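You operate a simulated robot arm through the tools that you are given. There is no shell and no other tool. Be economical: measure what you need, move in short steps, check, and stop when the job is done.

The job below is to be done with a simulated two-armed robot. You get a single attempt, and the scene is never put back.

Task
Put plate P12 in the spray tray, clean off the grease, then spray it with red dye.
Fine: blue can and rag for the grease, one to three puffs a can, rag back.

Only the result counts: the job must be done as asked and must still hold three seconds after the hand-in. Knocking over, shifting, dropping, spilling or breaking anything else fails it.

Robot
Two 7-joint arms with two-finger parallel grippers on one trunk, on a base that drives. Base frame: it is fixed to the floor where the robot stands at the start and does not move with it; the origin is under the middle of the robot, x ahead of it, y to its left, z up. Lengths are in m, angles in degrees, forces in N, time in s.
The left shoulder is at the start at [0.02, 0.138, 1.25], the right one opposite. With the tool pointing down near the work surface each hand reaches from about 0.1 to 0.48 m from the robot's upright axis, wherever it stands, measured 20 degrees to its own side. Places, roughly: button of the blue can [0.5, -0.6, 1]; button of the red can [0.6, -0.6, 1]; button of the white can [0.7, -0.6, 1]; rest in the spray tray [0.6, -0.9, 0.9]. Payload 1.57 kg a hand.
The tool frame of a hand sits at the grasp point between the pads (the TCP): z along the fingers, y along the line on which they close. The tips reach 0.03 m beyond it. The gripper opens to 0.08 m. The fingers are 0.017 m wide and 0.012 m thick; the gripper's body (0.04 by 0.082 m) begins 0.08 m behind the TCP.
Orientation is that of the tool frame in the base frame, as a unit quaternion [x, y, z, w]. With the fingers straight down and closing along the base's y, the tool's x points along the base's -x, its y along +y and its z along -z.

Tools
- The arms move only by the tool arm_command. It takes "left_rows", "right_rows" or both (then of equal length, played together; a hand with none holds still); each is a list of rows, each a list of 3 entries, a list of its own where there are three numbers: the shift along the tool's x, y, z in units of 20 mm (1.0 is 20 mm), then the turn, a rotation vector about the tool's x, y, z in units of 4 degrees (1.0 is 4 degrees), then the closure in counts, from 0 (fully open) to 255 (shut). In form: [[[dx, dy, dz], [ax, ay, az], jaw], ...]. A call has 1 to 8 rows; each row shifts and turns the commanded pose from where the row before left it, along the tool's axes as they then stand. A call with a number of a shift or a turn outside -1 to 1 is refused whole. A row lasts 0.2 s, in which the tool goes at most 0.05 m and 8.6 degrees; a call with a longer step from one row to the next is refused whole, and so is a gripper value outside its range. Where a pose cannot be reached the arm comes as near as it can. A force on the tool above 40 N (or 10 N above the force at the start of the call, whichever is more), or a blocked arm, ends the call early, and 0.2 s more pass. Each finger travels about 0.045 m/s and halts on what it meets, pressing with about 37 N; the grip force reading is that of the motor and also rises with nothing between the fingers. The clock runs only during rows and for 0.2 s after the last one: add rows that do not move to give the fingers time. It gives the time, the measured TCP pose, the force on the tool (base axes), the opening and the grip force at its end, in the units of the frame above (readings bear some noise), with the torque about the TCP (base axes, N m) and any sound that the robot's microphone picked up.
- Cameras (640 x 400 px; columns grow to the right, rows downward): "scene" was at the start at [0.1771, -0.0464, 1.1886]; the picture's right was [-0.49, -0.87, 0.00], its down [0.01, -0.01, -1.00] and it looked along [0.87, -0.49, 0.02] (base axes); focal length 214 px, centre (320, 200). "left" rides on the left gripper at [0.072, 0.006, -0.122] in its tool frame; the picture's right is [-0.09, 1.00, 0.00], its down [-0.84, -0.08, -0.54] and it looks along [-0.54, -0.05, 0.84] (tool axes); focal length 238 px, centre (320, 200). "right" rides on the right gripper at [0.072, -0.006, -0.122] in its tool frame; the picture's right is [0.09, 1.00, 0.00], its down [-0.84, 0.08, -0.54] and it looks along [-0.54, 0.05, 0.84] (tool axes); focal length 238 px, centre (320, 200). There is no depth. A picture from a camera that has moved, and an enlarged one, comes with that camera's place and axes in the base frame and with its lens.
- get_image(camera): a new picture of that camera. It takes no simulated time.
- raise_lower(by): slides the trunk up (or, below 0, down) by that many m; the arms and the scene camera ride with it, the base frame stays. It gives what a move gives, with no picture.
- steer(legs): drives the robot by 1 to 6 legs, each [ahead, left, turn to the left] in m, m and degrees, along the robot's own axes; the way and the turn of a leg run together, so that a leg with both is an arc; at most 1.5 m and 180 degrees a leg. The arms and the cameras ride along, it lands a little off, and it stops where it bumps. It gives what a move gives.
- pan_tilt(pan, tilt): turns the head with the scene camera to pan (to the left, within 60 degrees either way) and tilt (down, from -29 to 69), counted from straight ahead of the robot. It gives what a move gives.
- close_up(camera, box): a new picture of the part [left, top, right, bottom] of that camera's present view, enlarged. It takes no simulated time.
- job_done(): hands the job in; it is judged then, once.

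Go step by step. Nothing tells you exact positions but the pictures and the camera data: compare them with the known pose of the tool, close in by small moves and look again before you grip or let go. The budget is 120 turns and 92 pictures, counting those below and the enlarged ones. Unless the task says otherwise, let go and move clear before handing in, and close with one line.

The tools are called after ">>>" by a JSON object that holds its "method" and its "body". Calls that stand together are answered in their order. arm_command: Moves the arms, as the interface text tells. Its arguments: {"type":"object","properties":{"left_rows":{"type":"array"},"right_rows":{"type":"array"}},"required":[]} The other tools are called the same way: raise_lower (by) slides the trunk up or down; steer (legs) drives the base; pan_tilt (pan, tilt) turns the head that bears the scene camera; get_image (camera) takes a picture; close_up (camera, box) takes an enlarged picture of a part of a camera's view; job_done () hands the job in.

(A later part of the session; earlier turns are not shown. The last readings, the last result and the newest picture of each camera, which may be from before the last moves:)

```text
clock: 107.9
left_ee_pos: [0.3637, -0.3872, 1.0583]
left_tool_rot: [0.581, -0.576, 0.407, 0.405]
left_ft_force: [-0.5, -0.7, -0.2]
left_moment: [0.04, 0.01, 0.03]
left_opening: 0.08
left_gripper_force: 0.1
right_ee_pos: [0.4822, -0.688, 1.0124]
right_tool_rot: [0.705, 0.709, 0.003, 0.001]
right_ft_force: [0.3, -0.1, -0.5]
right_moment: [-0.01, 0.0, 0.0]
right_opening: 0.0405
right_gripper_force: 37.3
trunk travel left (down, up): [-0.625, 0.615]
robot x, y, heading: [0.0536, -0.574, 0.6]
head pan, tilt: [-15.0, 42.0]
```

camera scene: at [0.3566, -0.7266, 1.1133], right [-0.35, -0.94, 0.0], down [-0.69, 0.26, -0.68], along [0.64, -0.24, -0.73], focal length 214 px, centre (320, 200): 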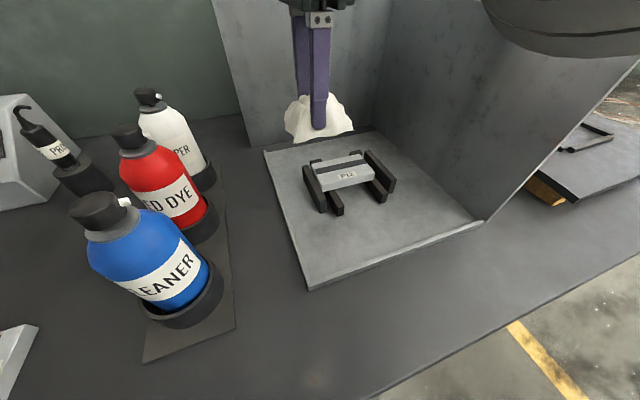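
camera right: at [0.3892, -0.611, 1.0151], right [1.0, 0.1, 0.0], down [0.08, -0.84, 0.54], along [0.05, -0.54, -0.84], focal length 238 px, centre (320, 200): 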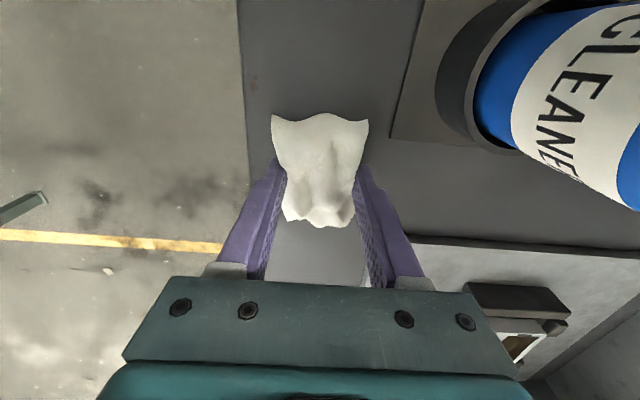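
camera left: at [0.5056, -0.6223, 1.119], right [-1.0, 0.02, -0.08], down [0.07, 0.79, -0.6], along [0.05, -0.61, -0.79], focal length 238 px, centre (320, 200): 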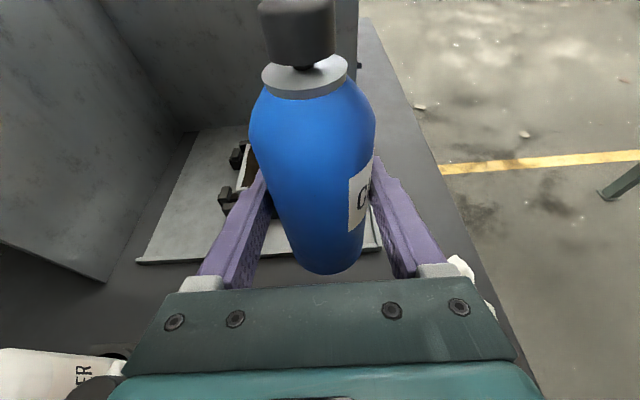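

The forearm was hindered (probably by the head) at the previous spot, so the hand is at (0.482, -0.688), close to the blue can. Moving it in −x first, gently.

>>> {"method": "arm_command", "body": {"right_rows": [[[0, -0.5, 0], [0, 0, 0], 255]]}}

>>> {"method": "get_image", "body": {"camera": "right"}}

```text
clock: 108.3
left_ee_pos: [0.3662, -0.3869, 1.0586]
left_tool_rot: [0.582, -0.575, 0.408, 0.405]
left_ft_force: [-0.5, 0.5, -0.9]
left_moment: [0.0, 0.03, 0.05]
left_opening: 0.0802
left_gripper_force: 0.0
right_ee_pos: [0.48, -0.6906, 1.0093]
right_tool_rot: [0.707, 0.707, 0.004, 0.002]
right_ft_force: [-0.5, 0.5, -1.2]
right_moment: [0.01, 0.0, 0.02]
right_opening: 0.0408
right_gripper_force: 36.8
right hand out of reach, approached as far as the arm can: row 1
trunk travel left (down, up): [-0.625, 0.615]
robot x, y, heading: [0.0524, -0.5814, 0.7]
head pan, tilt: [-15.0, 42.0]
```

```text
16 pictures are left
camera right: at [0.4734, -0.62, 1.1322], right [1.0, 0.09, 0.01], down [0.07, -0.84, 0.54], along [0.06, -0.54, -0.84], focal length 238 px, centre (320, 200)
```

right: 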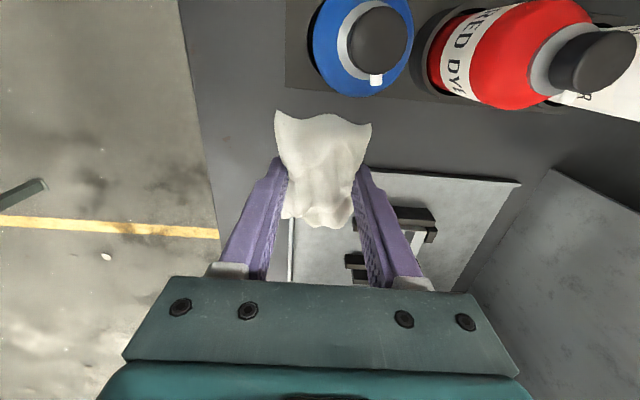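

The head's real angles differ from the commanded ones, so the right arm is touching the head. Turning the head left out of the way.

>>> {"method": "pan_tilt", "body": {"pan": 35, "tilt": 30}}

>>> {"method": "arm_command", "body": {"right_rows": [[[0, 0, 0], [0, 0, 0], 255]]}}

```text
clock: 109.4
left_ee_pos: [0.3648, -0.3883, 1.0575]
left_tool_rot: [0.581, -0.576, 0.407, 0.406]
left_ft_force: [-1.0, -0.7, 0.2]
left_moment: [0.0, -0.01, 0.01]
left_opening: 0.0798
left_gripper_force: 0.0
right_ee_pos: [0.4816, -0.6919, 1.0105]
right_tool_rot: [0.707, 0.707, 0.005, 0.004]
right_ft_force: [-0.5, 0.0, -1.0]
right_moment: [-0.03, -0.02, -0.03]
right_opening: 0.041
right_gripper_force: 37.2
trunk travel left (down, up): [-0.625, 0.615]
robot x, y, heading: [0.0485, -0.5776, 0.6]
head pan, tilt: [35.0, 30.0]
```

```text
clock: 109.8
left_ee_pos: [0.3654, -0.3867, 1.0578]
left_tool_rot: [0.581, -0.576, 0.407, 0.406]
left_ft_force: [-0.4, -0.1, 0.0]
left_moment: [0.03, -0.01, 0.0]
left_opening: 0.08
left_gripper_force: 0.1
right_ee_pos: [0.4811, -0.6912, 1.0107]
right_tool_rot: [0.707, 0.707, 0.005, 0.005]
right_ft_force: [0.0, -0.1, -0.2]
right_moment: [0.0, -0.02, -0.01]
right_opening: 0.0406
right_gripper_force: 36.6
trunk travel left (down, up): [-0.625, 0.615]
robot x, y, heading: [0.0483, -0.5772, 0.5]
head pan, tilt: [35.0, 30.0]
```

>>> {"method": "arm_command", "body": {"right_rows": [[[0, -0.8, 0], [0, 0, 0], 255], [[0, -0.8, 0], [0, 0, 0], 255]]}}

>>> {"method": "get_image", "body": {"camera": "scene"}}

```text
clock: 110.4
left_ee_pos: [0.3669, -0.3874, 1.0573]
left_tool_rot: [0.582, -0.576, 0.407, 0.405]
left_ft_force: [-0.4, 0.1, 0.0]
left_moment: [-0.01, -0.03, -0.05]
left_opening: 0.0803
left_gripper_force: 0.0
right_ee_pos: [0.4739, -0.6931, 0.9963]
right_tool_rot: [0.708, 0.706, 0.005, 0.006]
right_ft_force: [0.3, -0.2, -0.2]
right_moment: [0.03, 0.0, 0.0]
right_opening: 0.0408
right_gripper_force: 36.6
right hand out of reach, approached as far as the arm can: row 1, 2
trunk travel left (down, up): [-0.625, 0.615]
robot x, y, heading: [0.0527, -0.5811, 0.6]
head pan, tilt: [35.0, 30.0]
```

```text
15 pictures are left
camera scene: at [0.215, -0.6041, 1.0999], right [-0.35, -0.94, 0.0], down [-0.79, 0.29, -0.54], along [0.51, -0.19, -0.84], focal length 214 px, centre (320, 200)
```

scene: 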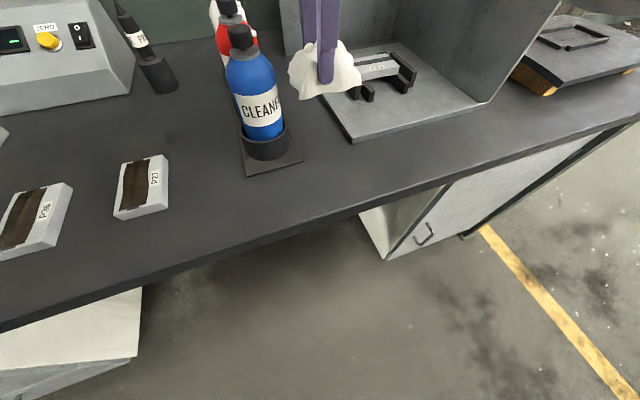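

The head is pinned by the arm. I'll undo: move the hand right and down toward the earlier free configuration and see whether it comes loose.

>>> {"method": "arm_command", "body": {"right_rows": [[[-0.9, 0, 0.2], [0, 0, 0], 255], [[-0.9, 0, 0.4], [0, 0, 0], 255], [[-0.9, 0, 0.4], [0, 0, 0], 255], [[-0.9, 0, 0.4], [0, 0, 0], 255], [[-0.9, 0.3, 0.4], [0, 0, 0], 255]]}}

>>> {"method": "pan_tilt", "body": {"pan": 0, "tilt": 20}}

>>> {"method": "get_image", "body": {"camera": "scene"}}

```text
clock: 111.6
left_ee_pos: [0.3646, -0.3876, 1.059]
left_tool_rot: [0.58, -0.576, 0.408, 0.407]
left_ft_force: [-0.2, 0.3, -0.4]
left_moment: [0.03, 0.01, 0.01]
left_opening: 0.08
left_gripper_force: 0.1
right_ee_pos: [0.4771, -0.7788, 0.9569]
right_tool_rot: [0.705, 0.71, 0.003, 0.0]
right_ft_force: [0.2, -0.4, -0.1]
right_moment: [0.02, 0.01, -0.03]
right_opening: 0.0409
right_gripper_force: 36.9
trunk travel left (down, up): [-0.625, 0.615]
robot x, y, heading: [0.0502, -0.5806, 0.7]
head pan, tilt: [35.0, 30.0]
```

```text
clock: 112.7
left_ee_pos: [0.3648, -0.3866, 1.059]
left_tool_rot: [0.581, -0.576, 0.408, 0.406]
left_ft_force: [-0.1, -0.9, 0.6]
left_moment: [-0.02, -0.01, -0.02]
left_opening: 0.0802
left_gripper_force: 0.1
right_ee_pos: [0.477, -0.7782, 0.958]
right_tool_rot: [0.705, 0.709, 0.004, 0.0]
right_ft_force: [0.7, 0.1, 0.1]
right_moment: [0.01, -0.02, -0.03]
right_opening: 0.0408
right_gripper_force: 37.2
trunk travel left (down, up): [-0.625, 0.615]
robot x, y, heading: [0.0484, -0.5792, 0.7]
head pan, tilt: [0.0, 20.0]
```

```text
14 pictures are left
camera scene: at [0.2429, -0.5791, 1.1548], right [0.01, -1.0, 0.0], down [-0.34, 0.0, -0.94], along [0.94, 0.01, -0.34], focal length 214 px, centre (320, 200)
```

scene: 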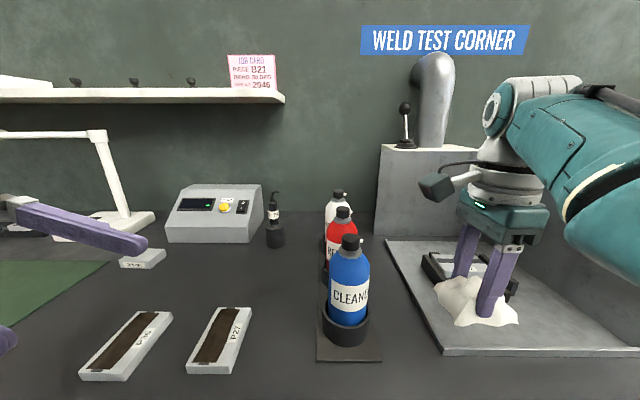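

Loose again, head obeys. I turn the head left to keep clear, then carry the rag to its place: −x first, then +y.

>>> {"method": "pan_tilt", "body": {"pan": 40, "tilt": 30}}

>>> {"method": "arm_command", "body": {"right_rows": [[[0, -0.9, 0], [0, 0, 0], 255], [[0, -0.9, 0], [0, 0, 0], 255], [[0.2, -0.9, 0], [0, 0, 0], 255], [[0.7, -0.9, 0], [0, 0, 0], 255], [[0.9, -0.45, 0], [0, 0, 0], 255], [[0.9, 0, 0], [0, 0, 0], 255]]}}

```text
clock: 113.7
left_ee_pos: [0.3642, -0.387, 1.06]
left_tool_rot: [0.581, -0.576, 0.407, 0.406]
left_ft_force: [0.3, 0.4, 0.2]
left_moment: [-0.01, 0.04, -0.03]
left_opening: 0.0799
left_gripper_force: 0.1
right_ee_pos: [0.4774, -0.7789, 0.9567]
right_tool_rot: [0.705, 0.709, 0.004, 0.0]
right_ft_force: [-0.1, -0.4, -1.1]
right_moment: [0.01, -0.01, 0.0]
right_opening: 0.0408
right_gripper_force: 37.1
trunk travel left (down, up): [-0.625, 0.615]
robot x, y, heading: [0.0495, -0.5787, 0.3]
head pan, tilt: [40.0, 30.0]
```

```text
clock: 115.1
left_ee_pos: [0.3647, -0.3868, 1.0588]
left_tool_rot: [0.581, -0.575, 0.408, 0.406]
left_ft_force: [0.0, 0.5, 0.7]
left_moment: [0.01, 0.02, -0.01]
left_opening: 0.0799
left_gripper_force: 0.0
right_ee_pos: [0.4163, -0.7484, 0.9393]
right_tool_rot: [0.716, 0.698, -0.002, 0.016]
right_ft_force: [-0.1, 0.6, -0.8]
right_moment: [0.0, 0.0, -0.02]
right_opening: 0.0407
right_gripper_force: 36.7
right hand out of reach, approached as far as the arm can: row 4, 5
trunk travel left (down, up): [-0.625, 0.615]
robot x, y, heading: [0.0515, -0.5791, 0.8]
head pan, tilt: [40.0, 30.0]
```

This arm posture doesn't reach further in; I'll instead let the base carry the hand the last centimetres to the rag's place.

>>> {"method": "arm_command", "body": {"right_rows": [[[-0.5, 0.3, 0], [0, 0, 0], 255], [[0, 0, 0], [0, 0, 0], 255]]}}

>>> {"method": "pan_tilt", "body": {"pan": 0, "tilt": 30}}

```text
clock: 115.7
left_ee_pos: [0.3654, -0.388, 1.0582]
left_tool_rot: [0.581, -0.576, 0.407, 0.406]
left_ft_force: [0.7, 0.0, -1.6]
left_moment: [0.0, 0.03, 0.03]
left_opening: 0.0803
left_gripper_force: 0.1
right_ee_pos: [0.4174, -0.7511, 0.9363]
right_tool_rot: [0.708, 0.706, -0.007, 0.009]
right_ft_force: [0.8, -0.2, 0.3]
right_moment: [-0.01, -0.01, -0.03]
right_opening: 0.0408
right_gripper_force: 36.8
trunk travel left (down, up): [-0.625, 0.615]
robot x, y, heading: [0.0518, -0.578, 0.5]
head pan, tilt: [40.0, 30.0]
```

```text
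clock: 116.8
left_ee_pos: [0.365, -0.3856, 1.0591]
left_tool_rot: [0.581, -0.576, 0.407, 0.406]
left_ft_force: [0.4, 0.2, -0.4]
left_moment: [0.0, 0.04, -0.03]
left_opening: 0.0799
left_gripper_force: 0.2
right_ee_pos: [0.4194, -0.752, 0.9379]
right_tool_rot: [0.711, 0.704, -0.002, 0.008]
right_ft_force: [-0.3, -0.1, -0.6]
right_moment: [0.01, 0.0, 0.01]
right_opening: 0.041
right_gripper_force: 36.6
trunk travel left (down, up): [-0.625, 0.615]
robot x, y, heading: [0.0511, -0.5762, 0.1]
head pan, tilt: [0.0, 30.0]
```

>>> {"method": "steer", "body": {"legs": [[-0.023, 0, 0], [0, 0.07, 0]]}}

>>> {"method": "get_image", "body": {"camera": "scene"}}

```text
clock: 118.2
left_ee_pos: [0.3413, -0.3179, 1.0585]
left_tool_rot: [0.582, -0.576, 0.407, 0.405]
left_ft_force: [-0.7, 0.0, 0.1]
left_moment: [0.0, 0.05, -0.02]
left_opening: 0.0804
left_gripper_force: 0.1
right_ee_pos: [0.395, -0.6833, 0.9372]
right_tool_rot: [0.71, 0.704, -0.004, 0.007]
right_ft_force: [0.5, -0.1, -0.5]
right_moment: [-0.03, 0.01, -0.02]
right_opening: 0.0409
right_gripper_force: 36.9
trunk travel left (down, up): [-0.625, 0.615]
robot x, y, heading: [0.0243, -0.508, 0.4]
head pan, tilt: [0.0, 30.0]
```

```text
13 pictures are left
camera scene: at [0.2168, -0.5104, 1.1388], right [0.01, -1.0, 0.0], down [-0.5, 0.0, -0.87], along [0.87, 0.01, -0.5], focal length 214 px, centre (320, 200)
```

scene: 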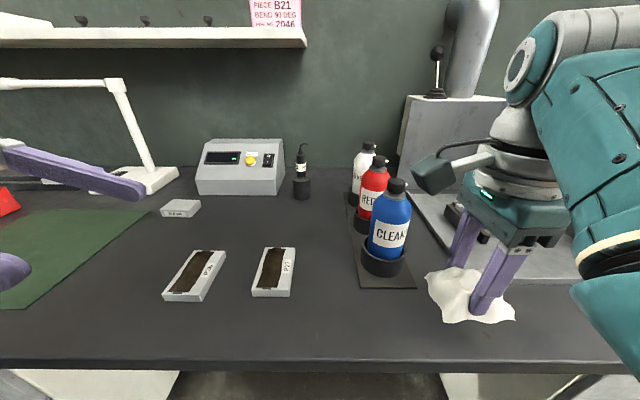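

Over the rag's original spot. Lowering with the trunk and releasing.

>>> {"method": "raise_lower", "body": {"by": -0.042}}

>>> {"method": "arm_command", "body": {"right_rows": [[[0, 0, 0.05], [0, 0, 0], 255], [[0, 0, 0], [0, 0, 0], 0], [[0, 0, 0], [0, 0, 0], 0], [[0, 0, 0], [0, 0, 0], 0], [[0, 0, 0], [0, 0, 0], 0]]}}

>>> {"method": "raise_lower", "body": {"by": 0.15}}

>>> {"method": "get_image", "body": {"camera": "scene"}}

```text
clock: 119.0
left_ee_pos: [0.3411, -0.3187, 1.0165]
left_tool_rot: [0.581, -0.576, 0.407, 0.406]
left_ft_force: [-0.3, 0.6, 0.1]
left_moment: [0.03, -0.02, 0.0]
left_opening: 0.0801
left_gripper_force: 0.0
right_ee_pos: [0.3948, -0.6863, 0.8938]
right_tool_rot: [0.712, 0.703, -0.007, 0.011]
right_ft_force: [-0.4, -0.1, -1.1]
right_moment: [0.03, -0.01, 0.02]
right_opening: 0.0407
right_gripper_force: 37.3
trunk travel left (down, up): [-0.583, 0.657]
robot x, y, heading: [0.0257, -0.5091, 0.6]
head pan, tilt: [0.0, 30.0]
```

```text
clock: 120.2
left_ee_pos: [0.34, -0.3188, 1.0168]
left_tool_rot: [0.581, -0.576, 0.407, 0.406]
left_ft_force: [-0.7, -0.6, -0.5]
left_moment: [0.03, 0.02, -0.02]
left_opening: 0.0801
left_gripper_force: 0.1
right_ee_pos: [0.396, -0.6894, 0.8944]
right_tool_rot: [0.713, 0.701, -0.007, 0.013]
right_ft_force: [0.5, 0.0, -0.5]
right_moment: [0.0, -0.02, 0.0]
right_opening: 0.0799
right_gripper_force: 0.1
trunk travel left (down, up): [-0.583, 0.657]
robot x, y, heading: [0.0285, -0.5101, 0.4]
head pan, tilt: [0.0, 30.0]
```

```text
clock: 122.0
left_ee_pos: [0.342, -0.3186, 1.1676]
left_tool_rot: [0.582, -0.575, 0.408, 0.406]
left_ft_force: [0.3, 1.1, -0.2]
left_moment: [0.03, 0.0, 0.03]
left_opening: 0.0799
left_gripper_force: 0.1
right_ee_pos: [0.3953, -0.6889, 1.0437]
right_tool_rot: [0.711, 0.703, -0.008, 0.012]
right_ft_force: [0.4, -0.3, -1.5]
right_moment: [0.02, 0.0, -0.02]
right_opening: 0.0801
right_gripper_force: 0.1
trunk travel left (down, up): [-0.733, 0.507]
robot x, y, heading: [0.0281, -0.5101, 0.7]
head pan, tilt: [0.0, 30.0]
```

```text
12 pictures are left
camera scene: at [0.2168, -0.5106, 1.2468], right [0.01, -1.0, 0.0], down [-0.5, 0.0, -0.87], along [0.87, 0.01, -0.5], focal length 214 px, centre (320, 200)
```

scene: 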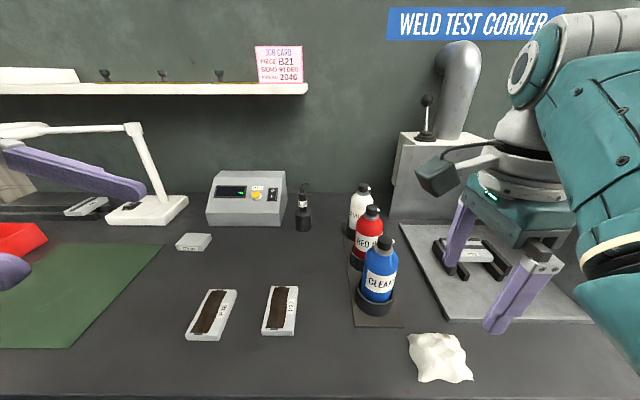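

The rag is back on its spot. P12 sits about 9 mm off-centre against the left guide, so I'll re-centre it by gripping and sliding it. Driving back to the tray.

>>> {"method": "pan_tilt", "body": {"pan": 20, "tilt": 38}}

>>> {"method": "steer", "body": {"legs": [[0, -0.19, 0], [0.155, 0, 0]]}}

```text
clock: 122.8
left_ee_pos: [0.341, -0.3177, 1.1661]
left_tool_rot: [0.582, -0.575, 0.408, 0.405]
left_ft_force: [0.0, -0.6, 0.8]
left_moment: [0.02, -0.03, -0.05]
left_opening: 0.0801
left_gripper_force: 0.0
right_ee_pos: [0.395, -0.6887, 1.0439]
right_tool_rot: [0.712, 0.702, -0.008, 0.012]
right_ft_force: [-0.2, 1.0, -0.2]
right_moment: [0.01, -0.02, -0.01]
right_opening: 0.08
right_gripper_force: 0.0
trunk travel left (down, up): [-0.733, 0.507]
robot x, y, heading: [0.0276, -0.5077, 0.3]
head pan, tilt: [20.0, 38.0]
```

```text
clock: 125.4
left_ee_pos: [0.4974, -0.5063, 1.1655]
left_tool_rot: [0.582, -0.576, 0.407, 0.405]
left_ft_force: [0.4, 0.2, -0.4]
left_moment: [0.02, 0.02, 0.01]
left_opening: 0.08
left_gripper_force: 0.0
right_ee_pos: [0.5508, -0.8765, 1.0435]
right_tool_rot: [0.712, 0.702, -0.007, 0.012]
right_ft_force: [-0.4, 0.8, -0.2]
right_moment: [0.02, 0.01, -0.02]
right_opening: 0.0798
right_gripper_force: 0.1
trunk travel left (down, up): [-0.733, 0.507]
robot x, y, heading: [0.1841, -0.6956, 0.7]
head pan, tilt: [20.0, 38.0]
```

>>> {"method": "arm_command", "body": {"right_rows": [[[0.36, 0.85, 0], [0.1, 0.39, -0.2], 0], [[0.36, 0.85, 0], [0, 0, 0], 0], [[0.36, 0.85, 0], [0, 0, 0], 0], [[0, 0, 0], [0, 0, 0], 0]]}}

>>> {"method": "raise_lower", "body": {"by": -0.075}}

>>> {"method": "get_image", "body": {"camera": "right"}}

```text
clock: 126.4
left_ee_pos: [0.4974, -0.5054, 1.1668]
left_tool_rot: [0.582, -0.575, 0.407, 0.405]
left_ft_force: [-0.1, -0.3, -0.3]
left_moment: [0.0, 0.01, -0.03]
left_opening: 0.0798
left_gripper_force: 0.0
right_ee_pos: [0.6027, -0.8555, 1.0423]
right_tool_rot: [0.706, 0.708, 0.0, 0.0]
right_ft_force: [0.3, 0.6, 0.1]
right_moment: [0.0, 0.01, -0.04]
right_opening: 0.08
right_gripper_force: 0.0
trunk travel left (down, up): [-0.733, 0.507]
robot x, y, heading: [0.1854, -0.6925, 0.2]
head pan, tilt: [20.0, 38.0]
```

```text
clock: 127.5
left_ee_pos: [0.4984, -0.505, 1.0916]
left_tool_rot: [0.581, -0.576, 0.407, 0.406]
left_ft_force: [-0.2, 0.2, -0.4]
left_moment: [-0.01, 0.0, -0.02]
left_opening: 0.0801
left_gripper_force: 0.0
right_ee_pos: [0.6029, -0.8547, 0.969]
right_tool_rot: [0.706, 0.708, 0.0, 0.001]
right_ft_force: [-1.2, -0.8, 0.1]
right_moment: [0.0, 0.03, -0.01]
right_opening: 0.0799
right_gripper_force: 0.1
trunk travel left (down, up): [-0.658, 0.582]
robot x, y, heading: [0.1855, -0.699, 0.5]
head pan, tilt: [20.0, 38.0]
```

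```text
11 pictures are left
camera right: at [0.5968, -0.7837, 1.0912], right [1.0, 0.09, 0.0], down [0.08, -0.84, 0.54], along [0.05, -0.54, -0.84], focal length 238 px, centre (320, 200)
```

right: 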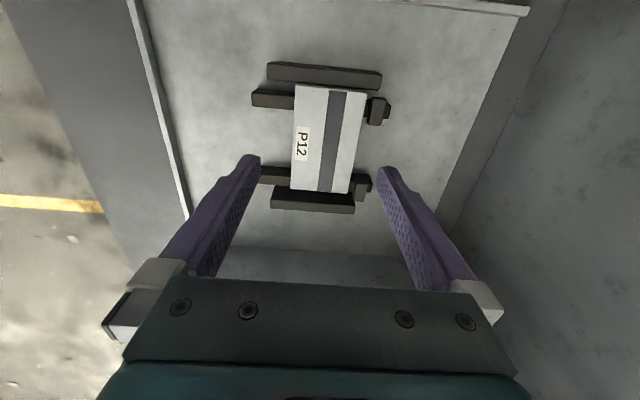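

P12 spans y −0.809…−0.898; it needs −10 mm. Gripping it where it lies, sliding, and releasing.

>>> {"method": "arm_command", "body": {"right_rows": [[[0, 0.12, 0.9], [0, 0, 0], 0], [[0, 0, 0.9], [0, 0, 0], 0], [[0, 0, 0.8], [0, 0, 0], 0], [[0, 0, 0], [0, 0, 0], 255], [[0, 0, 0], [0, 0, 0], 255], [[0, 0, 0], [0, 0, 0], 255], [[0, 0, 0], [0, 0, 0], 255]]}}

>>> {"method": "arm_command", "body": {"right_rows": [[[-0.25, 0, -0.03], [0, 0, 0], 255], [[-0.27, 0, 0], [0, 0, 0], 255], [[0, 0, 0.03], [0, 0, 0], 255], [[0, 0, 0], [0, 0, 0], 0], [[0, 0, 0], [0, 0, 0], 0], [[0, 0, 0], [0, 0, 0], 0], [[0, 0, -1], [0, 0, 0], 0], [[0, 0, -1], [0, 0, 0], 0]]}}

>>> {"method": "raise_lower", "body": {"by": 0.075}}

>>> {"method": "get_image", "body": {"camera": "right"}}

```text
clock: 129.1
left_ee_pos: [0.4977, -0.5056, 1.0916]
left_tool_rot: [0.581, -0.576, 0.407, 0.406]
left_ft_force: [0.2, -0.1, 0.1]
left_moment: [0.0, 0.02, 0.03]
left_opening: 0.0801
left_gripper_force: 0.0
right_ee_pos: [0.6056, -0.8544, 0.9157]
right_tool_rot: [0.707, 0.707, 0.0, 0.0]
right_ft_force: [1.2, 0.8, -0.6]
right_moment: [0.16, -0.16, -0.06]
right_opening: 0.0559
right_gripper_force: 36.5
trunk travel left (down, up): [-0.658, 0.582]
robot x, y, heading: [0.1793, -0.6976, 0.3]
head pan, tilt: [20.0, 38.0]
```

```text
clock: 130.9
left_ee_pos: [0.4982, -0.5043, 1.0902]
left_tool_rot: [0.582, -0.575, 0.408, 0.405]
left_ft_force: [0.1, 0.6, 0.1]
left_moment: [-0.05, -0.01, 0.02]
left_opening: 0.08
left_gripper_force: 0.0
right_ee_pos: [0.6057, -0.8643, 0.9562]
right_tool_rot: [0.707, 0.707, -0.001, 0.001]
right_ft_force: [0.4, -0.4, 0.3]
right_moment: [0.02, -0.02, 0.0]
right_opening: 0.0801
right_gripper_force: 0.0
trunk travel left (down, up): [-0.658, 0.582]
robot x, y, heading: [0.1834, -0.6966, 0.5]
head pan, tilt: [20.0, 38.0]
```

```text
clock: 132.0
left_ee_pos: [0.4973, -0.5051, 1.1663]
left_tool_rot: [0.582, -0.575, 0.408, 0.405]
left_ft_force: [-0.2, 0.7, 0.0]
left_moment: [0.02, 0.0, -0.02]
left_opening: 0.08
left_gripper_force: 0.1
right_ee_pos: [0.6048, -0.8651, 1.0307]
right_tool_rot: [0.707, 0.707, 0.0, 0.0]
right_ft_force: [0.3, 0.4, 0.1]
right_moment: [0.01, 0.0, -0.02]
right_opening: 0.0798
right_gripper_force: 0.1
trunk travel left (down, up): [-0.733, 0.507]
robot x, y, heading: [0.1832, -0.6925, 0.6]
head pan, tilt: [20.0, 38.0]
```

```text
10 pictures are left
camera right: at [0.5991, -0.7935, 1.1541], right [1.0, 0.09, 0.0], down [0.08, -0.84, 0.54], along [0.05, -0.54, -0.84], focal length 238 px, centre (320, 200)
```

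right: 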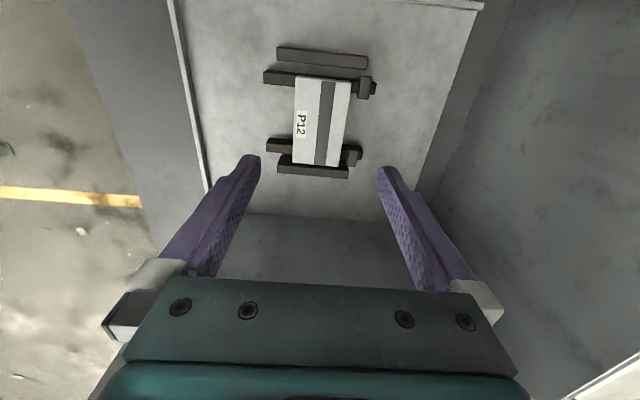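

P12 is centred again, clean. Now the red can at about (0.599, -0.616): raise and close the right hand; move the left hand over behind the red can and down to the pregrasp.

>>> {"method": "arm_command", "body": {"left_rows": [[[0, -0.85, 0], [0, 0, 0], 0], [[0, -0.85, 0], [0, 0, 0], 0], [[0, -0.85, 0], [0, 0, 0], 0], [[0, -0.85, 0], [0, 0, 0], 0], [[0, -0.85, 0], [0, 0, 0], 0], [[0, -0.83, 0], [0, 0, 0], 0], [[0, 0, 0.7], [0, 0, 0], 0], [[0, 0, 0], [0, 0, 0], 0]], "right_rows": [[[0, 0, -0.9], [0, 0, 0], 0], [[0, 0, -0.9], [0, 0, 0], 0], [[0, 0, -0.9], [0, 0, 0], 255], [[0, 0, -0.9], [0, 0, 0], 255], [[0, 0, -0.9], [0, 0, 0], 255], [[0, 0, 0], [0, 0, 0], 255], [[0, 0, 0], [0, 0, 0], 255], [[0, 0, 0], [0, 0, 0], 255]]}}

>>> {"method": "arm_command", "body": {"left_rows": [[[-0.94, 0, 0.342], [0, 0, 0], 0], [[-0.94, 0, 0.342], [0, 0, 0], 0], [[-0.94, 0, 0.342], [0, 0, 0], 0], [[-0.94, 0, 0.342], [0, 0, 0], 0], [[-0.94, 0, 0.342], [0, 0, 0], 0], [[-0.94, 0, 0.342], [0, 0, 0], 0]]}}

>>> {"method": "get_image", "body": {"camera": "left"}}

```text
clock: 133.8
left_ee_pos: [0.5993, -0.5187, 1.1614]
left_tool_rot: [0.581, -0.576, 0.407, 0.406]
left_ft_force: [0.0, 0.4, 0.6]
left_moment: [0.02, -0.05, -0.03]
left_opening: 0.08
left_gripper_force: 0.0
right_ee_pos: [0.6069, -0.8659, 1.1211]
right_tool_rot: [0.707, 0.707, -0.001, 0.001]
right_ft_force: [0.1, 0.7, -0.3]
right_moment: [0.0, -0.01, -0.02]
right_opening: 0.0
right_gripper_force: 21.1
trunk travel left (down, up): [-0.733, 0.507]
robot x, y, heading: [0.1831, -0.6969, 0.5]
head pan, tilt: [20.0, 38.0]
```

```text
clock: 135.2
left_ee_pos: [0.5686, -0.5231, 1.0631]
left_tool_rot: [0.582, -0.575, 0.408, 0.406]
left_ft_force: [-0.6, 0.3, -0.7]
left_moment: [0.0, 0.01, -0.02]
left_opening: 0.0801
left_gripper_force: 0.1
left hand out of reach, approached as far as the arm can: row 3, 4, 5, 6
right_ee_pos: [0.6078, -0.8656, 1.1206]
right_tool_rot: [0.707, 0.708, -0.001, 0.001]
right_ft_force: [0.2, 0.0, -1.1]
right_moment: [0.0, 0.03, -0.03]
right_opening: 0.0001
right_gripper_force: 21.3
trunk travel left (down, up): [-0.733, 0.507]
robot x, y, heading: [0.1858, -0.6958, 0.6]
head pan, tilt: [20.0, 38.0]
```

```text
9 pictures are left
camera left: at [0.5624, -0.4326, 1.1719], right [-1.0, 0.02, -0.08], down [0.07, 0.79, -0.6], along [0.05, -0.61, -0.79], focal length 238 px, centre (320, 200)
```

left: 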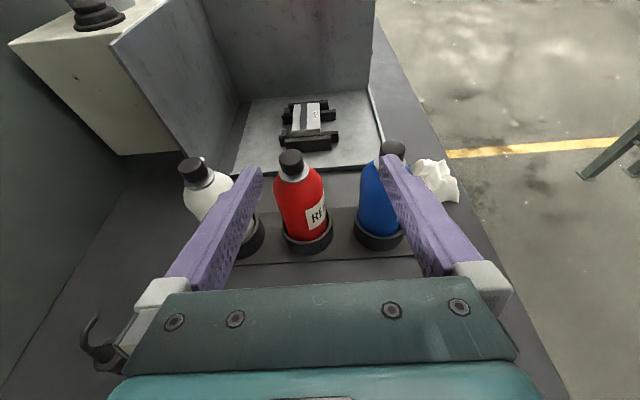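

Slightly out of reach for the left arm here. Lowering the trunk and driving 4 cm closer.

>>> {"method": "raise_lower", "body": {"by": -0.07}}

>>> {"method": "steer", "body": {"legs": [[0.05, 0, 0]]}}

>>> {"method": "arm_command", "body": {"left_rows": [[[0, 0, 0], [0, 0, 0], 0]]}}

```text
clock: 136.3
left_ee_pos: [0.5695, -0.5225, 0.9934]
left_tool_rot: [0.581, -0.575, 0.408, 0.406]
left_ft_force: [-0.1, 0.6, -0.2]
left_moment: [-0.04, 0.03, 0.06]
left_opening: 0.08
left_gripper_force: 0.1
right_ee_pos: [0.6063, -0.8649, 1.0492]
right_tool_rot: [0.707, 0.707, 0.0, 0.001]
right_ft_force: [0.6, -1.0, 0.3]
right_moment: [-0.01, 0.01, 0.02]
right_opening: 0.0001
right_gripper_force: 21.0
trunk travel left (down, up): [-0.663, 0.577]
robot x, y, heading: [0.1839, -0.6973, 0.4]
head pan, tilt: [20.0, 38.0]
```

```text
clock: 137.2
left_ee_pos: [0.6179, -0.5224, 0.9927]
left_tool_rot: [0.582, -0.575, 0.408, 0.405]
left_ft_force: [-0.8, 0.4, 0.7]
left_moment: [-0.01, -0.01, 0.02]
left_opening: 0.08
left_gripper_force: 0.0
right_ee_pos: [0.6573, -0.8653, 1.0507]
right_tool_rot: [0.707, 0.707, 0.0, 0.001]
right_ft_force: [-0.7, 0.7, 0.5]
right_moment: [0.01, 0.03, 0.01]
right_opening: 0.0002
right_gripper_force: 21.8
trunk travel left (down, up): [-0.663, 0.577]
robot x, y, heading: [0.2333, -0.696, 0.6]
head pan, tilt: [20.0, 38.0]
```

```text
clock: 137.6
left_ee_pos: [0.6188, -0.5229, 0.9929]
left_tool_rot: [0.583, -0.575, 0.408, 0.405]
left_ft_force: [0.1, -0.2, 1.0]
left_moment: [-0.03, 0.0, -0.02]
left_opening: 0.0799
left_gripper_force: 0.0
right_ee_pos: [0.6563, -0.8645, 1.0507]
right_tool_rot: [0.708, 0.707, -0.001, 0.001]
right_ft_force: [-0.4, 0.4, -0.9]
right_moment: [-0.01, -0.02, 0.03]
right_opening: 0.0
right_gripper_force: 21.1
trunk travel left (down, up): [-0.663, 0.577]
robot x, y, heading: [0.2336, -0.6962, 0.5]
head pan, tilt: [20.0, 38.0]
```

>>> {"method": "arm_command", "body": {"left_rows": [[[-0.6, 0.47, 0.11], [0, 0, 0], 0], [[-0.6, 0.47, 0.11], [0, 0, 0], 0], [[0, 0, 0], [0, 0, 0], 0]]}}

>>> {"method": "get_image", "body": {"camera": "left"}}

```text
clock: 138.4
left_ee_pos: [0.601, -0.5171, 0.9692]
left_tool_rot: [0.582, -0.575, 0.408, 0.405]
left_ft_force: [0.5, -0.2, -0.5]
left_moment: [0.02, 0.0, -0.01]
left_opening: 0.0801
left_gripper_force: 0.2
right_ee_pos: [0.6564, -0.8649, 1.0506]
right_tool_rot: [0.707, 0.707, -0.001, 0.0]
right_ft_force: [0.2, -0.3, 0.3]
right_moment: [0.03, -0.02, 0.03]
right_opening: 0.0
right_gripper_force: 21.1
trunk travel left (down, up): [-0.663, 0.577]
robot x, y, heading: [0.2342, -0.699, 0.4]
head pan, tilt: [20.0, 38.0]
```

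```text
8 pictures are left
camera left: at [0.5936, -0.4278, 1.0778], right [-1.0, 0.02, -0.08], down [0.07, 0.79, -0.6], along [0.05, -0.61, -0.79], focal length 238 px, centre (320, 200)
```

left: 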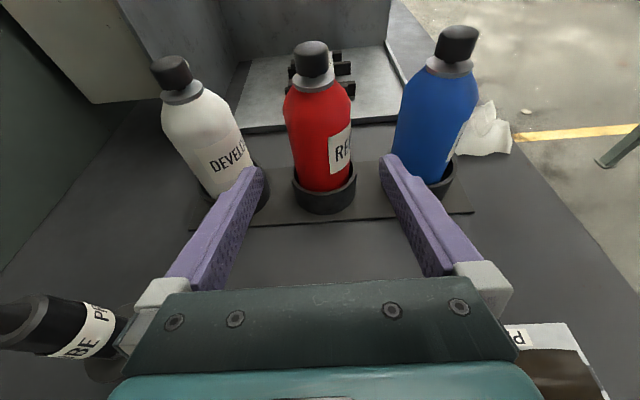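

Red is centred between the fingers. Advancing and gripping, then lifting.

>>> {"method": "arm_command", "body": {"left_rows": [[[0, 0.04, 1], [0, 0, 0], 0], [[0, 0, 1], [0, 0, 0], 0], [[0, 0, 1], [0, 0, 0], 0], [[0, 0, 1], [0, 0, 0], 0], [[0, 0, 1], [0, 0, 0], 0], [[0, 0, 0.1], [0, 0, 0], 0]]}}

>>> {"method": "arm_command", "body": {"left_rows": [[[0, 0, 0], [0, 0, 0], 255], [[0, 0, 0], [0, 0, 0], 255], [[0, 0, 0], [0, 0, 0], 255], [[0, 0, 0], [0, 0, 0], 255], [[0, 0, 0], [0, 0, 0], 255], [[0.47, 0, -0.17], [0, 0, 0], 255], [[0.94, 0, -0.342], [0, 0, 0], 255]]}}

>>> {"method": "get_image", "body": {"camera": "scene"}}

```text
clock: 139.8
left_ee_pos: [0.6065, -0.6122, 0.9297]
left_tool_rot: [0.582, -0.575, 0.408, 0.406]
left_ft_force: [0.4, -0.3, 0.6]
left_moment: [0.0, 0.0, -0.02]
left_opening: 0.08
left_gripper_force: 0.1
left hand out of reach, approached as far as the arm can: row 1, 3
right_ee_pos: [0.6575, -0.8643, 1.0516]
right_tool_rot: [0.707, 0.707, -0.002, 0.001]
right_ft_force: [0.0, 0.0, -0.8]
right_moment: [-0.03, 0.01, -0.01]
right_opening: 0.0
right_gripper_force: 21.3
trunk travel left (down, up): [-0.663, 0.577]
robot x, y, heading: [0.2323, -0.6971, 0.6]
head pan, tilt: [20.0, 38.0]
```

```text
clock: 141.4
left_ee_pos: [0.6111, -0.6118, 0.947]
left_tool_rot: [0.582, -0.574, 0.403, 0.412]
left_ft_force: [-20.6, -3.2, -4.3]
left_moment: [-0.24, 1.26, 0.05]
left_opening: 0.0592
left_gripper_force: 37.4
left hand out of reach, approached as far as the arm can: row 6, 7
right_ee_pos: [0.6517, -0.8658, 1.0485]
right_tool_rot: [0.707, 0.707, -0.003, -0.001]
right_ft_force: [-0.1, 0.7, -0.1]
right_moment: [0.0, 0.0, -0.02]
right_opening: 0.0001
right_gripper_force: 21.7
trunk travel left (down, up): [-0.663, 0.577]
robot x, y, heading: [0.2343, -0.697, 0.5]
head pan, tilt: [20.0, 38.0]
```

```text
7 pictures are left
camera scene: at [0.4102, -0.6688, 1.1635], right [0.35, -0.94, 0.0], down [-0.58, -0.22, -0.79], along [0.74, 0.28, -0.62], focal length 214 px, centre (320, 200)
```

scene: 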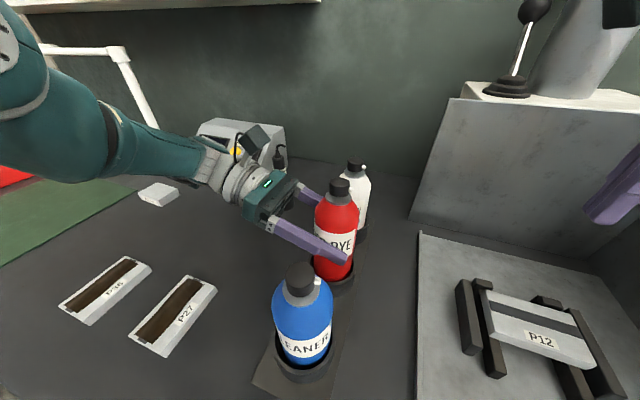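

The left arm is at a limit and pushes the can 20 N sideways. Relieving by backing the base 1 cm, then lifting with the trunk.

>>> {"method": "steer", "body": {"legs": [[-0.01, 0, 0]]}}

```text
clock: 142.2
left_ee_pos: [0.6108, -0.6084, 0.9504]
left_tool_rot: [0.582, -0.575, 0.409, 0.404]
left_ft_force: [-1.4, -0.3, -2.9]
left_moment: [-0.02, 0.04, -0.04]
left_opening: 0.0589
left_gripper_force: 36.5
right_ee_pos: [0.6465, -0.8647, 1.0498]
right_tool_rot: [0.707, 0.707, 0.0, 0.001]
right_ft_force: [-0.2, -0.2, -0.9]
right_moment: [0.01, 0.01, 0.0]
right_opening: 0.0
right_gripper_force: 21.3
trunk travel left (down, up): [-0.663, 0.577]
robot x, y, heading: [0.2237, -0.6944, 0.7]
head pan, tilt: [20.0, 38.0]
```

Side load gone. Lifting with the trunk.

>>> {"method": "raise_lower", "body": {"by": 0.06}}

>>> {"method": "arm_command", "body": {"left_rows": [[[0, 0, 0], [0, 0, 0], 255]]}}

```text
clock: 143.2
left_ee_pos: [0.6099, -0.6094, 1.0101]
left_tool_rot: [0.582, -0.576, 0.408, 0.404]
left_ft_force: [-0.6, -0.1, -3.6]
left_moment: [0.0, 0.0, 0.01]
left_opening: 0.058
left_gripper_force: 36.9
right_ee_pos: [0.6478, -0.8645, 1.11]
right_tool_rot: [0.707, 0.707, -0.001, 0.0]
right_ft_force: [-0.2, 0.1, -0.5]
right_moment: [-0.02, -0.01, 0.01]
right_opening: 0.0
right_gripper_force: 20.9
trunk travel left (down, up): [-0.723, 0.517]
robot x, y, heading: [0.2258, -0.6981, 0.5]
head pan, tilt: [20.0, 38.0]
```

```text
clock: 143.6
left_ee_pos: [0.6107, -0.6088, 1.0094]
left_tool_rot: [0.582, -0.576, 0.408, 0.405]
left_ft_force: [-0.5, -0.1, -3.3]
left_moment: [0.01, 0.01, 0.0]
left_opening: 0.0582
left_gripper_force: 36.9
right_ee_pos: [0.6471, -0.8653, 1.1095]
right_tool_rot: [0.707, 0.707, -0.001, 0.0]
right_ft_force: [-0.2, 0.6, 0.7]
right_moment: [0.01, -0.02, -0.01]
right_opening: 0.0
right_gripper_force: 21.1
trunk travel left (down, up): [-0.723, 0.517]
robot x, y, heading: [0.2265, -0.6988, 0.3]
head pan, tilt: [20.0, 38.0]
```

Red can is free. Tilting it 35° down and moving it toward the plate, while the right hand leans 25° to match.

>>> {"method": "arm_command", "body": {"left_rows": [[[0, 0, 0], [0, -0.972, 0], 255], [[0, 0, 0], [0, -0.972, 0], 255], [[0, 0, 0], [0, -0.972, 0], 255], [[0, 0, 0], [0, -0.972, 0], 255], [[0, 0, 0], [0, -0.972, 0], 255], [[0, 0, 0], [0, -0.972, 0], 255], [[0, 0, 0], [0, -0.972, 0], 255], [[0, 0, 0], [0, -0.972, 0], 255]], "right_rows": [[[0, 0, 0], [0, 0.893, 0], 255], [[0, 0, 0], [0, 0.893, 0], 255], [[0, 0, 0], [0, 0.893, 0], 255], [[0, 0, 0], [0, 0.893, 0], 255], [[0, 0, 0], [0, 0.893, 0], 255], [[0, 0, 0], [0, 0.893, 0], 255], [[0, 0, 0], [0, 0.893, 0], 255], [[0, 0, 0], [0, 0, 0], 255]]}}

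>>> {"method": "arm_command", "body": {"left_rows": [[[0, 0, 0], [0, -0.972, 0], 255], [[0.93, 0.1, 0.9], [0, 0, 0], 255], [[0.93, 0.1, 0.9], [0, 0, 0], 255], [[0.93, 0.1, 0.9], [0, 0, 0], 255], [[0, 0, 0], [0, 0, 0], 255]]}}

```text
clock: 145.0
left_ee_pos: [0.6437, -0.6059, 0.9913]
left_tool_rot: [0.645, -0.644, 0.288, 0.294]
left_ft_force: [-6.8, -0.5, 7.7]
left_moment: [-0.19, -0.24, -0.09]
left_opening: 0.0578
left_gripper_force: 37.3
left hand out of reach, approached as far as the arm can: row 1, 2, 3, 4, 5, 6, 7
right_ee_pos: [0.6457, -0.8647, 1.1109]
right_tool_rot: [0.696, 0.695, 0.128, -0.129]
right_ft_force: [0.3, -0.7, 0.6]
right_moment: [0.01, 0.0, 0.0]
right_opening: 0.0
right_gripper_force: 21.3
trunk travel left (down, up): [-0.723, 0.517]
robot x, y, heading: [0.2254, -0.6956, 0.6]
head pan, tilt: [20.0, 38.0]
stopped in row 7 (left hand): the force on the tool passed its limit at 47 N (the readings are from after the stop); the commanded pose is now the measured one
```

```text
clock: 145.4
left_ee_pos: [0.645, -0.6097, 0.9921]
left_tool_rot: [-0.647, 0.654, -0.27, -0.284]
left_ft_force: [-8.4, 0.1, 8.6]
left_moment: [-0.18, -0.21, -0.17]
left_opening: 0.0578
left_gripper_force: 36.4
left hand out of reach, approached as far as the arm can: row 1, 2
right_ee_pos: [0.6452, -0.8645, 1.1094]
right_tool_rot: [0.696, 0.695, 0.127, -0.13]
right_ft_force: [-0.3, -0.6, 0.2]
right_moment: [0.0, 0.0, 0.0]
right_opening: 0.0
right_gripper_force: 21.6
trunk travel left (down, up): [-0.723, 0.517]
robot x, y, heading: [0.2228, -0.6962, 0.6]
head pan, tilt: [20.0, 38.0]
stopped in row 2 (left hand): the force on the tool passed its limit at 49 N (the readings are from after the stop); the commanded pose is now the measured one
```

The left arm drifted into the neighbouring can because the robot stands too close. Backing the base off right away.

>>> {"method": "steer", "body": {"legs": [[-0.045, 0, 0]]}}

>>> {"method": "get_image", "body": {"camera": "scene"}}

```text
clock: 146.3
left_ee_pos: [0.6025, -0.6095, 0.9925]
left_tool_rot: [-0.648, 0.654, -0.27, -0.283]
left_ft_force: [1.0, 0.0, -3.7]
left_moment: [-0.01, -0.03, -0.02]
left_opening: 0.0576
left_gripper_force: 37.1
right_ee_pos: [0.602, -0.8649, 1.1096]
right_tool_rot: [0.695, 0.696, 0.127, -0.129]
right_ft_force: [0.5, -0.1, 0.3]
right_moment: [0.0, 0.0, -0.01]
right_opening: 0.0
right_gripper_force: 21.8
trunk travel left (down, up): [-0.723, 0.517]
robot x, y, heading: [0.1817, -0.6969, 0.3]
head pan, tilt: [20.0, 38.0]
```

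```text
6 pictures are left
camera scene: at [0.3585, -0.6684, 1.2244], right [0.35, -0.94, 0.0], down [-0.58, -0.22, -0.79], along [0.74, 0.28, -0.62], focal length 214 px, centre (320, 200)
```

scene: 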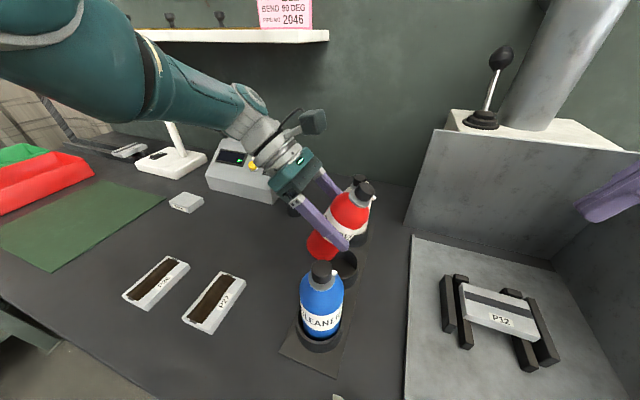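

The other cans still stand in place. Since the left arm is near its limits, I use the base and trunk to position the can: drive 7.5 cm right, then lower 2.5 cm.

>>> {"method": "steer", "body": {"legs": [[0, -0.075, 0]]}}

>>> {"method": "raise_lower", "body": {"by": -0.025}}

>>> {"method": "arm_command", "body": {"left_rows": [[[0, 0, 0], [0, -0.5, 0], 255], [[0, 0, 0], [0, -0.5, 0], 255], [[0, 0, 0], [0, 0, 0], 255]]}}

```text
clock: 147.3
left_ee_pos: [0.6033, -0.6832, 0.9936]
left_tool_rot: [-0.648, 0.654, -0.27, -0.281]
left_ft_force: [-0.1, 0.1, -2.5]
left_moment: [-0.01, 0.04, 0.01]
left_opening: 0.0578
left_gripper_force: 37.1
right_ee_pos: [0.6011, -0.9392, 1.1097]
right_tool_rot: [0.696, 0.695, 0.128, -0.129]
right_ft_force: [0.6, -0.4, -0.5]
right_moment: [-0.03, -0.01, 0.01]
right_opening: 0.0
right_gripper_force: 21.2
trunk travel left (down, up): [-0.723, 0.517]
robot x, y, heading: [0.1801, -0.7678, 0.5]
head pan, tilt: [20.0, 38.0]
```

```text
clock: 148.0
left_ee_pos: [0.6026, -0.6826, 0.9683]
left_tool_rot: [-0.649, 0.654, -0.27, -0.28]
left_ft_force: [0.4, 0.0, -3.2]
left_moment: [-0.03, 0.02, 0.02]
left_opening: 0.0576
left_gripper_force: 36.8
right_ee_pos: [0.6029, -0.9398, 1.086]
right_tool_rot: [0.695, 0.696, 0.127, -0.128]
right_ft_force: [0.0, -0.8, 0.2]
right_moment: [0.04, 0.01, 0.02]
right_opening: 0.0
right_gripper_force: 21.9
trunk travel left (down, up): [-0.698, 0.542]
robot x, y, heading: [0.1812, -0.7686, 0.4]
head pan, tilt: [20.0, 38.0]
```

```text
clock: 148.8
left_ee_pos: [0.6053, -0.6836, 0.9651]
left_tool_rot: [-0.657, 0.663, -0.247, -0.259]
left_ft_force: [0.1, -0.2, -3.2]
left_moment: [0.0, 0.01, 0.0]
left_opening: 0.0574
left_gripper_force: 36.6
left hand out of reach, approached as far as the arm can: row 2
right_ee_pos: [0.6017, -0.9395, 1.0848]
right_tool_rot: [0.695, 0.696, 0.127, -0.129]
right_ft_force: [0.3, 0.7, -0.9]
right_moment: [0.01, 0.02, 0.01]
right_opening: 0.0001
right_gripper_force: 20.3
trunk travel left (down, up): [-0.698, 0.542]
robot x, y, heading: [0.18, -0.7753, 0.4]
head pan, tilt: [20.0, 38.0]
```

Computed aim: 43° spray elevation versus 42.6° needed. Viewing from the right wrist to check nozzle direction and the can's seat in the grip.

>>> {"method": "get_image", "body": {"camera": "right"}}

```text
5 pictures are left
camera right: at [0.5967, -0.9163, 1.2256], right [1.0, 0.09, 0.03], down [0.08, -0.97, 0.21], along [0.05, -0.2, -0.98], focal length 238 px, centre (320, 200)
```

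right: 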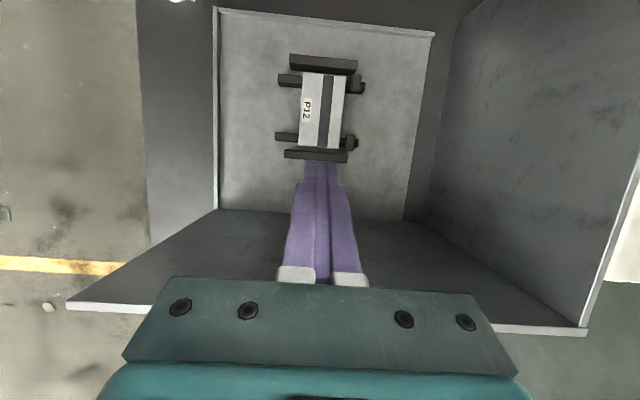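

>>> {"method": "arm_command", "body": {"right_rows": [[[0.936, 0.015, 0.1], [0, 0, 0], 255], [[0.936, 0.015, 0.1], [0, 0, 0], 255], [[0.936, 0.015, 0.2], [0, 0, 0], 255], [[0.936, 0.015, 0.3], [0, 0, 0], 255], [[0.936, 0.015, 0.3], [0, 0, 0], 255], [[0.936, 0.015, 0.3], [0, 0, 0], 255], [[0.936, 0.015, 0.3], [0, 0, 0], 255], [[0.9, 0.015, 0.3], [0, 0, 0], 255]]}}

>>> {"method": "get_image", "body": {"camera": "right"}}

```text
clock: 150.6
left_ee_pos: [0.6061, -0.6825, 0.9656]
left_tool_rot: [-0.656, 0.664, -0.247, -0.26]
left_ft_force: [0.4, -0.5, -3.2]
left_moment: [-0.03, 0.0, 0.01]
left_opening: 0.0573
left_gripper_force: 36.8
right_ee_pos: [0.617, -0.7892, 1.0976]
right_tool_rot: [0.696, 0.695, 0.127, -0.129]
right_ft_force: [-0.2, 0.3, -0.5]
right_moment: [-0.01, -0.01, 0.01]
right_opening: 0.0
right_gripper_force: 21.4
right hand out of reach, approached as far as the arm can: row 1, 2, 3
trunk travel left (down, up): [-0.698, 0.542]
robot x, y, heading: [0.1782, -0.7701, 0.4]
head pan, tilt: [20.0, 38.0]
```

```text
4 pictures are left
camera right: at [0.612, -0.7662, 1.2386], right [1.0, 0.09, 0.03], down [0.08, -0.98, 0.21], along [0.05, -0.2, -0.98], focal length 238 px, centre (320, 200)
```

right: 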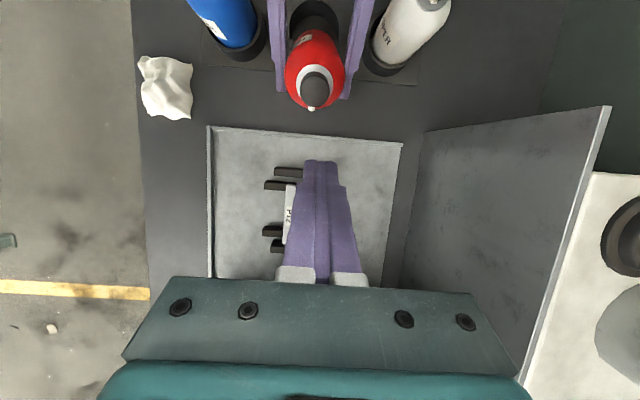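

Clear view: the red nozzle points to −y but about 8–10° too far toward −x. Yawing the can +7° to correct.

>>> {"method": "arm_command", "body": {"left_rows": [[[0, 0, 0], [0.6, 0, -0.66], 255], [[0, 0, 0], [0.6, 0, -0.66], 255], [[0, 0, 0], [0, 0, 0], 255]]}}

```text
clock: 151.4
left_ee_pos: [0.6227, -0.6864, 0.9609]
left_tool_rot: [0.696, -0.62, 0.267, 0.245]
left_ft_force: [-5.5, -13.8, 27.2]
left_moment: [0.1, 0.68, 0.43]
left_opening: 0.0575
left_gripper_force: 37.2
left hand out of reach, approached as far as the arm can: row 1, 2
right_ee_pos: [0.6187, -0.7912, 1.0996]
right_tool_rot: [0.696, 0.695, 0.128, -0.127]
right_ft_force: [-0.5, -0.1, 0.4]
right_moment: [0.0, 0.02, 0.0]
right_opening: 0.0
right_gripper_force: 21.2
trunk travel left (down, up): [-0.698, 0.542]
robot x, y, heading: [0.1804, -0.7675, 0.3]
head pan, tilt: [20.0, 38.0]
```

The drift brought the can's bottom onto a holder rim. Raising the trunk at once.

>>> {"method": "raise_lower", "body": {"by": 0.025}}

>>> {"method": "steer", "body": {"legs": [[-0.015, -0.02, 0]]}}

>>> {"method": "get_image", "body": {"camera": "right"}}

```text
clock: 152.2
left_ee_pos: [0.621, -0.6801, 0.9817]
left_tool_rot: [0.698, -0.621, 0.261, 0.242]
left_ft_force: [-0.4, -0.1, -2.3]
left_moment: [-0.01, -0.02, 0.01]
left_opening: 0.0572
left_gripper_force: 37.3
right_ee_pos: [0.6174, -0.7897, 1.1231]
right_tool_rot: [0.695, 0.695, 0.128, -0.129]
right_ft_force: [-0.3, -1.1, 0.6]
right_moment: [-0.02, 0.0, -0.01]
right_opening: 0.0
right_gripper_force: 21.8
trunk travel left (down, up): [-0.723, 0.517]
robot x, y, heading: [0.182, -0.7714, 0.8]
head pan, tilt: [20.0, 38.0]
```

```text
clock: 153.0
left_ee_pos: [0.6052, -0.7011, 0.9833]
left_tool_rot: [0.697, -0.622, 0.262, 0.243]
left_ft_force: [0.1, -0.7, -2.7]
left_moment: [-0.02, 0.01, -0.02]
left_opening: 0.0569
left_gripper_force: 37.0
right_ee_pos: [0.6031, -0.8098, 1.1225]
right_tool_rot: [0.695, 0.696, 0.127, -0.129]
right_ft_force: [-0.2, 0.0, 0.8]
right_moment: [-0.01, -0.02, 0.0]
right_opening: 0.0
right_gripper_force: 21.6
trunk travel left (down, up): [-0.723, 0.517]
robot x, y, heading: [0.1633, -0.7909, 0.3]
head pan, tilt: [20.0, 38.0]
```

```text
3 pictures are left
camera right: at [0.597, -0.7864, 1.2636], right [1.0, 0.09, 0.03], down [0.08, -0.97, 0.21], along [0.05, -0.2, -0.98], focal length 238 px, centre (320, 200)
```

right: 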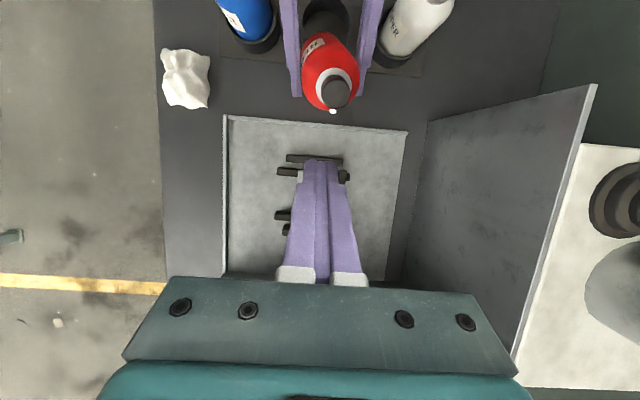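

Nozzle now aims at the plate in plan view. Lowering the trunk 1.7 cm for the right elevation, then bringing the fingertips to ~12 mm off the button.

>>> {"method": "raise_lower", "body": {"by": -0.017}}

>>> {"method": "arm_command", "body": {"right_rows": [[[0.7, 0.13, 0.82], [0, 0, 0], 255], [[0.7, 0.13, 0.82], [0, 0, 0], 255], [[0.7, 0.13, 0.82], [0, 0, 0], 255], [[0, 0, 0], [0, 0, 0], 255]]}}

```text
clock: 153.6
left_ee_pos: [0.6078, -0.7009, 0.9658]
left_tool_rot: [0.697, -0.621, 0.263, 0.243]
left_ft_force: [-0.7, 0.6, -3.2]
left_moment: [-0.03, 0.0, 0.0]
left_opening: 0.0572
left_gripper_force: 37.2
right_ee_pos: [0.6035, -0.8098, 1.1063]
right_tool_rot: [0.696, 0.695, 0.127, -0.129]
right_ft_force: [0.9, 0.0, 0.3]
right_moment: [-0.02, 0.0, -0.01]
right_opening: 0.0
right_gripper_force: 21.2
trunk travel left (down, up): [-0.706, 0.534]
robot x, y, heading: [0.1607, -0.792, 0.8]
head pan, tilt: [20.0, 38.0]
```

```text
clock: 154.6
left_ee_pos: [0.6071, -0.7013, 0.967]
left_tool_rot: [0.697, -0.622, 0.262, 0.242]
left_ft_force: [-0.6, -0.5, -2.9]
left_moment: [0.01, -0.01, 0.01]
left_opening: 0.0569
left_gripper_force: 37.1
right_ee_pos: [0.6099, -0.7537, 1.0749]
right_tool_rot: [0.695, 0.696, 0.128, -0.129]
right_ft_force: [0.3, 1.0, -0.2]
right_moment: [0.01, -0.01, -0.02]
right_opening: 0.0
right_gripper_force: 20.9
trunk travel left (down, up): [-0.706, 0.534]
robot x, y, heading: [0.1648, -0.7896, 0.7]
head pan, tilt: [20.0, 38.0]
```

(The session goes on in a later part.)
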